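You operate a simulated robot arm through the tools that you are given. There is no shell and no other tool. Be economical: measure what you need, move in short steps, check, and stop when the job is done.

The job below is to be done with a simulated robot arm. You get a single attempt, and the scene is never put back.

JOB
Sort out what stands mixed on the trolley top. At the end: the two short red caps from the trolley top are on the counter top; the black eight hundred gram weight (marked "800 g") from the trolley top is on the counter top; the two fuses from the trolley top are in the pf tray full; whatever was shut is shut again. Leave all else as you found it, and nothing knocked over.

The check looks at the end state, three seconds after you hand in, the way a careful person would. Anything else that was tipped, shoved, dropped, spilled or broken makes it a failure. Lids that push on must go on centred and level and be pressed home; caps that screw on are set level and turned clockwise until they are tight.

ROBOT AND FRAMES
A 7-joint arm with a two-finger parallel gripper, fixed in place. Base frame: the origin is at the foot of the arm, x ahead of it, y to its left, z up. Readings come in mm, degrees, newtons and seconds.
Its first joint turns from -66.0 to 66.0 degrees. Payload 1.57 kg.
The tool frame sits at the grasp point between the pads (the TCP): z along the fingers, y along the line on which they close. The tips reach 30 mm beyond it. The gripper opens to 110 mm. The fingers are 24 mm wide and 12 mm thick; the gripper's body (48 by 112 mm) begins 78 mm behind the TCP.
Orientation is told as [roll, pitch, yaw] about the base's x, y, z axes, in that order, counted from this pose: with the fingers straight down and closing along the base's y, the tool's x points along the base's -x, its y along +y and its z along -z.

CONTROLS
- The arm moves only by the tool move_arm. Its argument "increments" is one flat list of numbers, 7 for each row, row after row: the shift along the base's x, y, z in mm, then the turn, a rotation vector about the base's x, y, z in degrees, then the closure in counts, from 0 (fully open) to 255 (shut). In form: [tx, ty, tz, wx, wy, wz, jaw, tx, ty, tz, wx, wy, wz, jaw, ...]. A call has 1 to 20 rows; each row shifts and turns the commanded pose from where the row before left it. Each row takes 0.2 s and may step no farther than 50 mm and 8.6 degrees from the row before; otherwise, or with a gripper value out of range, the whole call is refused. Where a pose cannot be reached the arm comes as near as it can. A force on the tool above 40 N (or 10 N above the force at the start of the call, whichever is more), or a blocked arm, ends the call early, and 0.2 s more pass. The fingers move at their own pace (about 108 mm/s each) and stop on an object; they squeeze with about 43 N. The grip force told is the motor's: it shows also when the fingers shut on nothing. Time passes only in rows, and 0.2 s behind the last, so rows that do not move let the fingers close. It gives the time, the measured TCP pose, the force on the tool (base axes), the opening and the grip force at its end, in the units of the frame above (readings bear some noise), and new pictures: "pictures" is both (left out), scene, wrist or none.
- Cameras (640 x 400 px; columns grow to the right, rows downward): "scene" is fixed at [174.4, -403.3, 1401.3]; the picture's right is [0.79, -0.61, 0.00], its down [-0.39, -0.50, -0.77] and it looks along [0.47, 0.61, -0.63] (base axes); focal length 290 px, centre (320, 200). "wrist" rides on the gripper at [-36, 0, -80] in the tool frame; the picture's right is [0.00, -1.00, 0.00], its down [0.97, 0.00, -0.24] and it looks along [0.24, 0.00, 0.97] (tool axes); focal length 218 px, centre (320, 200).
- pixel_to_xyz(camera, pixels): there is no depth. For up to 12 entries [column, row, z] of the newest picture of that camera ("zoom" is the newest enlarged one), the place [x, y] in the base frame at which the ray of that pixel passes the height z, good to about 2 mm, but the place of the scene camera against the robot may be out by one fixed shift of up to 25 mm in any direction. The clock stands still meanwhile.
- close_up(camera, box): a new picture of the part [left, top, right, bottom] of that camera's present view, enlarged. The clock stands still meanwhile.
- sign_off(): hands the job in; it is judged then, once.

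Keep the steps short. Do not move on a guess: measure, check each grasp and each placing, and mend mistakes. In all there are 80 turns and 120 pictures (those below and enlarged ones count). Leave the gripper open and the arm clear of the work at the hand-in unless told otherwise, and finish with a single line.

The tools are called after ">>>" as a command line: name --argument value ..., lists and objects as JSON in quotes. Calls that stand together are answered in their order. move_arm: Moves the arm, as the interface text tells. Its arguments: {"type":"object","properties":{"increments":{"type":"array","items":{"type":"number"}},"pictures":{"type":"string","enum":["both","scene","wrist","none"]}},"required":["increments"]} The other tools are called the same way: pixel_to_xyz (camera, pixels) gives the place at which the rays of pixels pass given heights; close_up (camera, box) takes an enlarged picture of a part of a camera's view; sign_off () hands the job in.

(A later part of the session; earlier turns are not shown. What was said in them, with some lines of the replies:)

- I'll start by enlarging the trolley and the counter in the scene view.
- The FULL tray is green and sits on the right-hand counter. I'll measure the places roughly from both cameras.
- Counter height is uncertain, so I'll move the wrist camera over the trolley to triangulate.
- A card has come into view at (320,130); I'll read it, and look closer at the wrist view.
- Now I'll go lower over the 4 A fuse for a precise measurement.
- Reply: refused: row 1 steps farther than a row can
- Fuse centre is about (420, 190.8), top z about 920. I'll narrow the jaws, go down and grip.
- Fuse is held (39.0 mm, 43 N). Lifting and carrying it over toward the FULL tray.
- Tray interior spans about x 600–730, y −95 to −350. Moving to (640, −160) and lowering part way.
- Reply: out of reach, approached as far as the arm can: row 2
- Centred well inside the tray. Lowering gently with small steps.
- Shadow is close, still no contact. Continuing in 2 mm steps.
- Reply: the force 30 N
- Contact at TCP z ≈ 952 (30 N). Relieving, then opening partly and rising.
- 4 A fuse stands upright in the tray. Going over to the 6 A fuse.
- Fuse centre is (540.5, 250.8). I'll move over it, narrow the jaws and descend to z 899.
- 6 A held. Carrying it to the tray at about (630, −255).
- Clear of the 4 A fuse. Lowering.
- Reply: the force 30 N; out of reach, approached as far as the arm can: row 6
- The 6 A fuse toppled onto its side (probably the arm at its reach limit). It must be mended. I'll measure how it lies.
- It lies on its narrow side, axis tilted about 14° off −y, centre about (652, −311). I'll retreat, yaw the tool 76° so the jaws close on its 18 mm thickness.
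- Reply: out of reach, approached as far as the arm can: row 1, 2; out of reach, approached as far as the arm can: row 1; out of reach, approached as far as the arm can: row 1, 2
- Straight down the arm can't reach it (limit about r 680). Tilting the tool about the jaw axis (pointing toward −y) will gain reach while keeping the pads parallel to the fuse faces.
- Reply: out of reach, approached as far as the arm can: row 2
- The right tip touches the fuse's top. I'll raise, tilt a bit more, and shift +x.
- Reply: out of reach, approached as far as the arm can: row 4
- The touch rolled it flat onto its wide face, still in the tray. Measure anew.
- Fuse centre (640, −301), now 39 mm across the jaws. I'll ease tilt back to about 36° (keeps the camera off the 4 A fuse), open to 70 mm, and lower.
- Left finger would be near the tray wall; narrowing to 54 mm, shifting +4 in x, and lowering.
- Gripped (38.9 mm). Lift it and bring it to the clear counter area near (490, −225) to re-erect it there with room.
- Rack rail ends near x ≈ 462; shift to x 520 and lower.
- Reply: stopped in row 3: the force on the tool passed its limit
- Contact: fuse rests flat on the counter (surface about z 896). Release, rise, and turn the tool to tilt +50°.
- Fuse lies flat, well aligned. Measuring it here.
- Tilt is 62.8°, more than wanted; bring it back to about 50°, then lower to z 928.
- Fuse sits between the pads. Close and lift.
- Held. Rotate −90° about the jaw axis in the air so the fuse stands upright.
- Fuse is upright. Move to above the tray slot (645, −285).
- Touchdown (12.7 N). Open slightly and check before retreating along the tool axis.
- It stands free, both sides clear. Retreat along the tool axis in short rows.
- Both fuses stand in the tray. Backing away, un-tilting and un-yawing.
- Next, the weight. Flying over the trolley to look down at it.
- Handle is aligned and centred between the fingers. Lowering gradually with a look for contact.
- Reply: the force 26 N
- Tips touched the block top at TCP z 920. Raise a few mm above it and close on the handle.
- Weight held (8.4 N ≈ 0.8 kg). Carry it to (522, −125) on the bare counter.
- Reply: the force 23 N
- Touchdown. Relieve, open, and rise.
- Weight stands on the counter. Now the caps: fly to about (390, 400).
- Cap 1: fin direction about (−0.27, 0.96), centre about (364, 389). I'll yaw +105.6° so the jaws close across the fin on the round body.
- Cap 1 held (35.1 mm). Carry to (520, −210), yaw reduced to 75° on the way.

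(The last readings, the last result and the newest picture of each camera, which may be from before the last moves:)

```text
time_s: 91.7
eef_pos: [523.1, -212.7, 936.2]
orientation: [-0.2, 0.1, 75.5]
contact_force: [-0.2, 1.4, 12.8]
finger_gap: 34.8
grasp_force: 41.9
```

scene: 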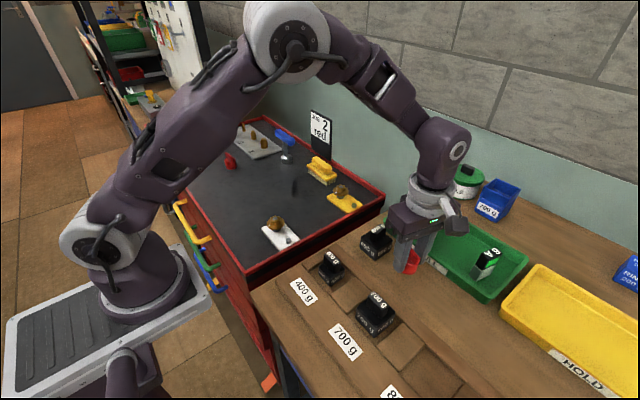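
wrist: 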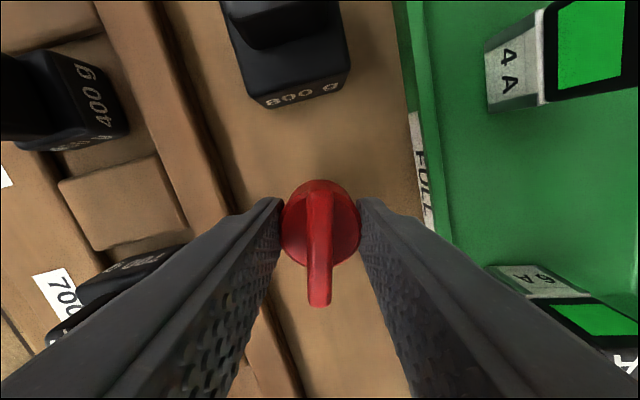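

Touchdown (12.8 N). Release and rise.

>>> move_arm --increments '[0, 0, 1, 0, 0, 0, 190, 0, 0, 0, 0, 0, 0, 150, 0, 0, 0, 0, 0, 0, 120, 0, 0, 0, 0, 0, 0, 120, 0, 0, 30, 0, 0, 0, 120, 0, 0, 45, 0, 0, 0, 120, 0, 0, 45, 0, 0, 0, 104, 0, 0, 0, 0, 0, 0, 104]' --pictures "wrist"

```text
time_s: 93.5
eef_pos: [520.8, -212.0, 1056.2]
orientation: [-0.3, 0.1, 75.4]
contact_force: [-0.3, 0.1, 0.5]
finger_gap: 65.0
grasp_force: 0.2
```

wrist: 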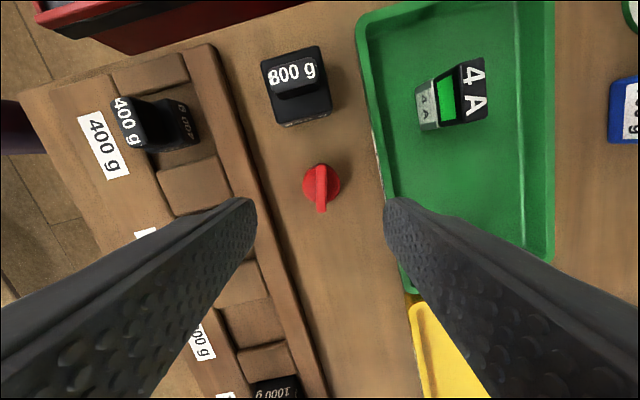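

Cap 1 stands on the counter. Now cap 2 near (440, 471).

>>> move_arm --increments '[-5.1, 42.7, 0, 0, 0, 0.91, 104, -5.1, 42.7, 0, 0, 0, 0.91, 104, -5.1, 42.7, 0, 0, 0, 0.91, 104, -5.1, 42.7, 0, 0, 0, 0.91, 104, -5.1, 42.7, 0, 0, 0, 0.91, 104, -5.1, 42.7, 0, 0, 0, 0.91, 104, -5.1, 42.7, 0, 0, 0, 0.91, 104, -5.1, 42.7, 0, 0, 0, 0.91, 104, -5.1, 42.7, 0, 0, 0, 0.91, 104, -5.1, 42.7, 0, 0, 0, 0.91, 104, -5.1, 42.7, 0, 0, 0, 0.91, 104, -5.1, 42.7, 0, 0, 0, 0.91, 104, -5.1, 42.7, 0, 0, 0, 0.91, 104, -5.1, 42.7, 0, 0, 0, 0.91, 104, -5.1, 42.7, 0, 0, 0, 0.91, 104, -5.1, 42.7, 0, 0, 0, 0.91, 104, 0, 0, -40, 0, 0, 0, 104, 0, 0, -40, 0, 0, 0, 104, 0, 0, -15, 0, 0, 0, 104, 0, 0, 0, 0, 0, 0, 104]' --pictures "wrist"

```text
time_s: 97.7
eef_pos: [445.2, 449.9, 962.7]
orientation: [-0.3, 0.1, 90.0]
contact_force: [-0.1, 0.1, -0.2]
finger_gap: 65.3
grasp_force: 0.0
out of reach, approached as far as the arm can: row 16
```

wrist: 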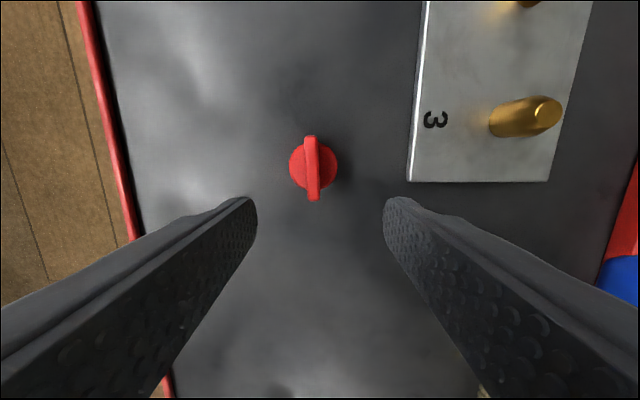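

>>> pixel_to_xyz --camera "wrist" --pixels '[[313, 166, 875], [289, 166, 875], [338, 166, 875], [313, 142, 875], [313, 191, 875], [412, 181, 855], [500, 135, 870]]'

```text
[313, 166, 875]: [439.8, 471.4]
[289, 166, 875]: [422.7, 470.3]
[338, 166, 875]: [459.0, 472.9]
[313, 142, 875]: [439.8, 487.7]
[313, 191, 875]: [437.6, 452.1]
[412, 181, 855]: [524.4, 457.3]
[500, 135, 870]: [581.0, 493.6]
```

>>> move_arm --increments '[-5, 21, 0, 0, 0, 0, 104, 0, 0, -25, 0, 0, 0, 104, 0, 0, -25, 0, 0, 0, 104, 0, 0, -22, 0, 0, 0, 104, 0, 0, 0, 0, 0, 0, 104]' --pictures "wrist"

```text
time_s: 98.9
eef_pos: [438.1, 471.6, 889.5]
orientation: [-0.3, 0.1, 90.0]
contact_force: [-0.4, -0.3, 0.1]
finger_gap: 64.9
grasp_force: 0.1
```

wrist: 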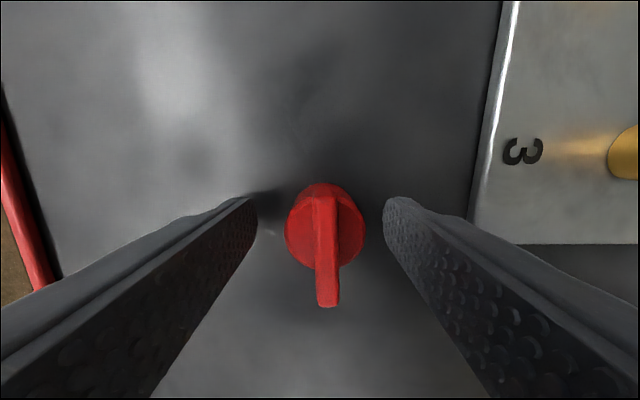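

>>> move_arm --increments '[2, 0, -3.5, 0, 0, 0, 104, 0, 0, 0, 0, 0, 0, 160, 0, 0, 0, 0, 0, 0, 200, 0, 0, 0, 0, 0, 0, 200, 0, 0, 20, 0, 0, 0, 200, 0, 0, 45, 0, 0, 0, 200, 0, -15, 45, 0, 0, 0, 200, 0, -20, 40, 0, 0, 0, 200, 0, 0, 0, 0, 0, 0, 200]' --pictures "wrist"

```text
time_s: 100.9
eef_pos: [441.3, 437.3, 1036.7]
orientation: [-0.2, 0.2, 90.0]
contact_force: [0.3, -0.7, -1.0]
finger_gap: 35.0
grasp_force: 42.5
5 turns are left
```

wrist: 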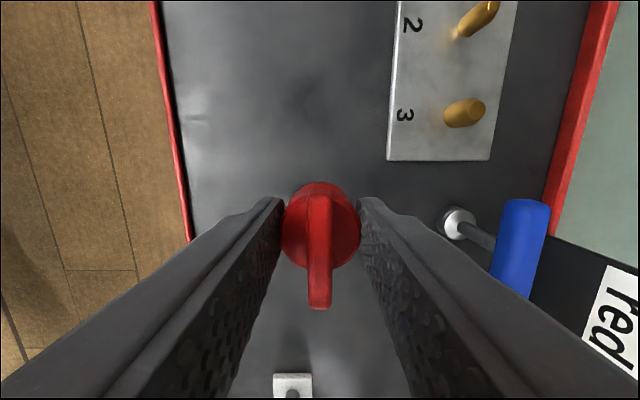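

Cap 2 held (35.0 mm). Carry to (520, −285), yaw to 75°, and lower to just above the counter.

>>> move_arm --increments '[4.6, -42.5, 0, 0, 0, -0.88, 200, 4.6, -42.5, 0, 0, 0, -0.88, 200, 4.6, -42.5, 0, 0, 0, -0.88, 200, 4.6, -42.5, 0, 0, 0, -0.88, 200, 4.6, -42.5, 0, 0, 0, -0.88, 200, 4.6, -42.5, 0, 0, 0, -0.88, 200, 4.6, -42.5, 0, 0, 0, -0.88, 200, 4.6, -42.5, 0, 0, 0, -0.88, 200, 4.6, -42.5, 0, 0, 0, -0.88, 200, 4.6, -42.5, 0, 0, 0, -0.88, 200, 4.6, -42.5, 0, 0, 0, -0.88, 200, 4.6, -42.5, 0, 0, 0, -0.88, 200, 4.6, -42.5, 0, 0, 0, -0.88, 200, 4.6, -42.5, 0, 0, 0, -0.88, 200, 4.6, -42.5, 0, 0, 0, -0.88, 200, 4.6, -42.5, 0, 0, 0, -0.88, 200, 4.6, -42.5, 0, 0, 0, -0.88, 200, 0, 0, -40, 0, 0, 0, 200, 0, 0, -40, 0, 0, 0, 200, 0, 0, -14, 0, 0, 0, 200]' --pictures "both"

```text
time_s: 105.1
eef_pos: [520.5, -287.3, 941.2]
orientation: [-0.3, 0.0, 75.0]
contact_force: [-0.2, -0.2, -0.3]
finger_gap: 34.9
grasp_force: 42.5
4 turns are left
```

scene: 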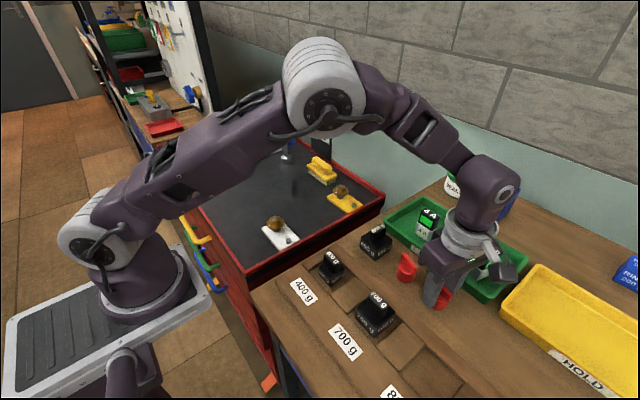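
wrist: 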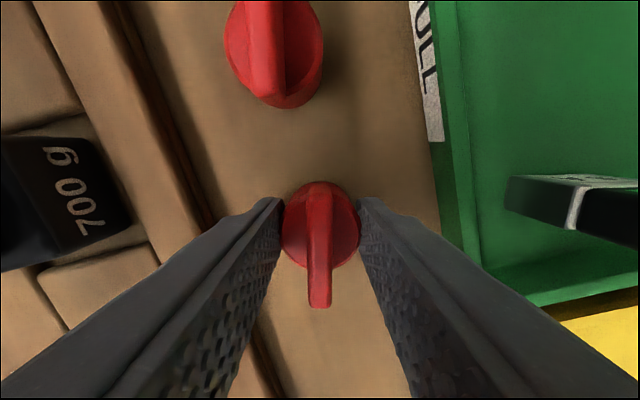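

Just above the counter with all clear; lowering the last few millimetres to contact.

>>> move_arm --increments '[0, 0, -2, 0, 0, 0, 200, 0, 0, -2, 0, 0, 0, 200, 0, 0, -1.5, 0, 0, 0, 200, 0, 0, -1.5, 0, 0, 0, 200, 0, 0, 0, 0, 0, 0, 200]' --pictures "none"

```text
time_s: 106.3
eef_pos: [520.4, -286.5, 934.7]
orientation: [-0.5, 0.0, 75.0]
contact_force: [-5.0, 3.7, 33.6]
finger_gap: 34.7
grasp_force: 42.0
3 turns are left
```

Firm touchdown (33.6 N). Relieve, open, rise clear.

>>> move_arm --increments '[0, 0, 2, 0, 0, 0, 200, 0, 0, 0, 0, 0, 0, 180, 0, 0, 0, 0, 0, 0, 150, 0, 0, 0, 0, 0, 0, 120, 0, 0, 0, 0, 0, 0, 120, 0, 0, 25, 0, 0, 0, 120, 0, 0, 40, 0, 0, 0, 120, 0, 0, 45, 0, 0, 0, 104, 0, 0, 40, 0, 0, 0, 60, -25, 0, 20, 0, 0, 0, 0, -25, 0, 10, 0, 0, 0, 0, 0, 0, 0, 0, 0, 0, 0]' --pictures "both"

```text
time_s: 108.9
eef_pos: [471.6, -287.3, 1117.0]
orientation: [-0.4, 0.0, 75.0]
contact_force: [-0.7, 0.2, 0.3]
finger_gap: 109.9
grasp_force: 0.0
2 turns are left
```

scene: 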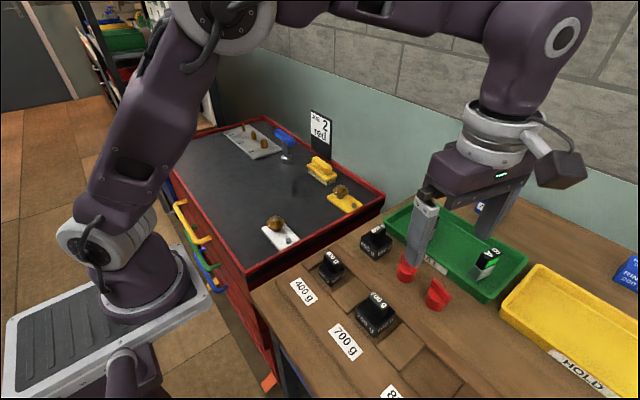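
wrist: 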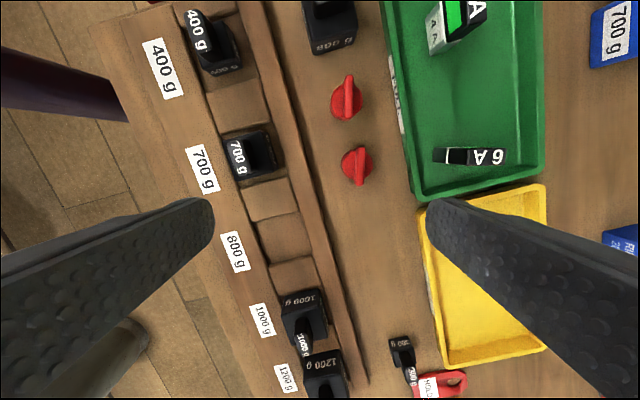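

Both caps and the 800 g weight are on the counter, both fuses stand in the FULL tray, and the gripper is open and clear. Handing in.

>>> sign_off

```text
The job is handed in.
```

Job handed in: both red caps and the 800 g weight stand upright on the bare counter, and both fuses stand upright in the FULL tray; the 6 A fuse toppled in the tray while being set down and I stood it back up, nothing else looked disturbed, and nothing shut was opened.
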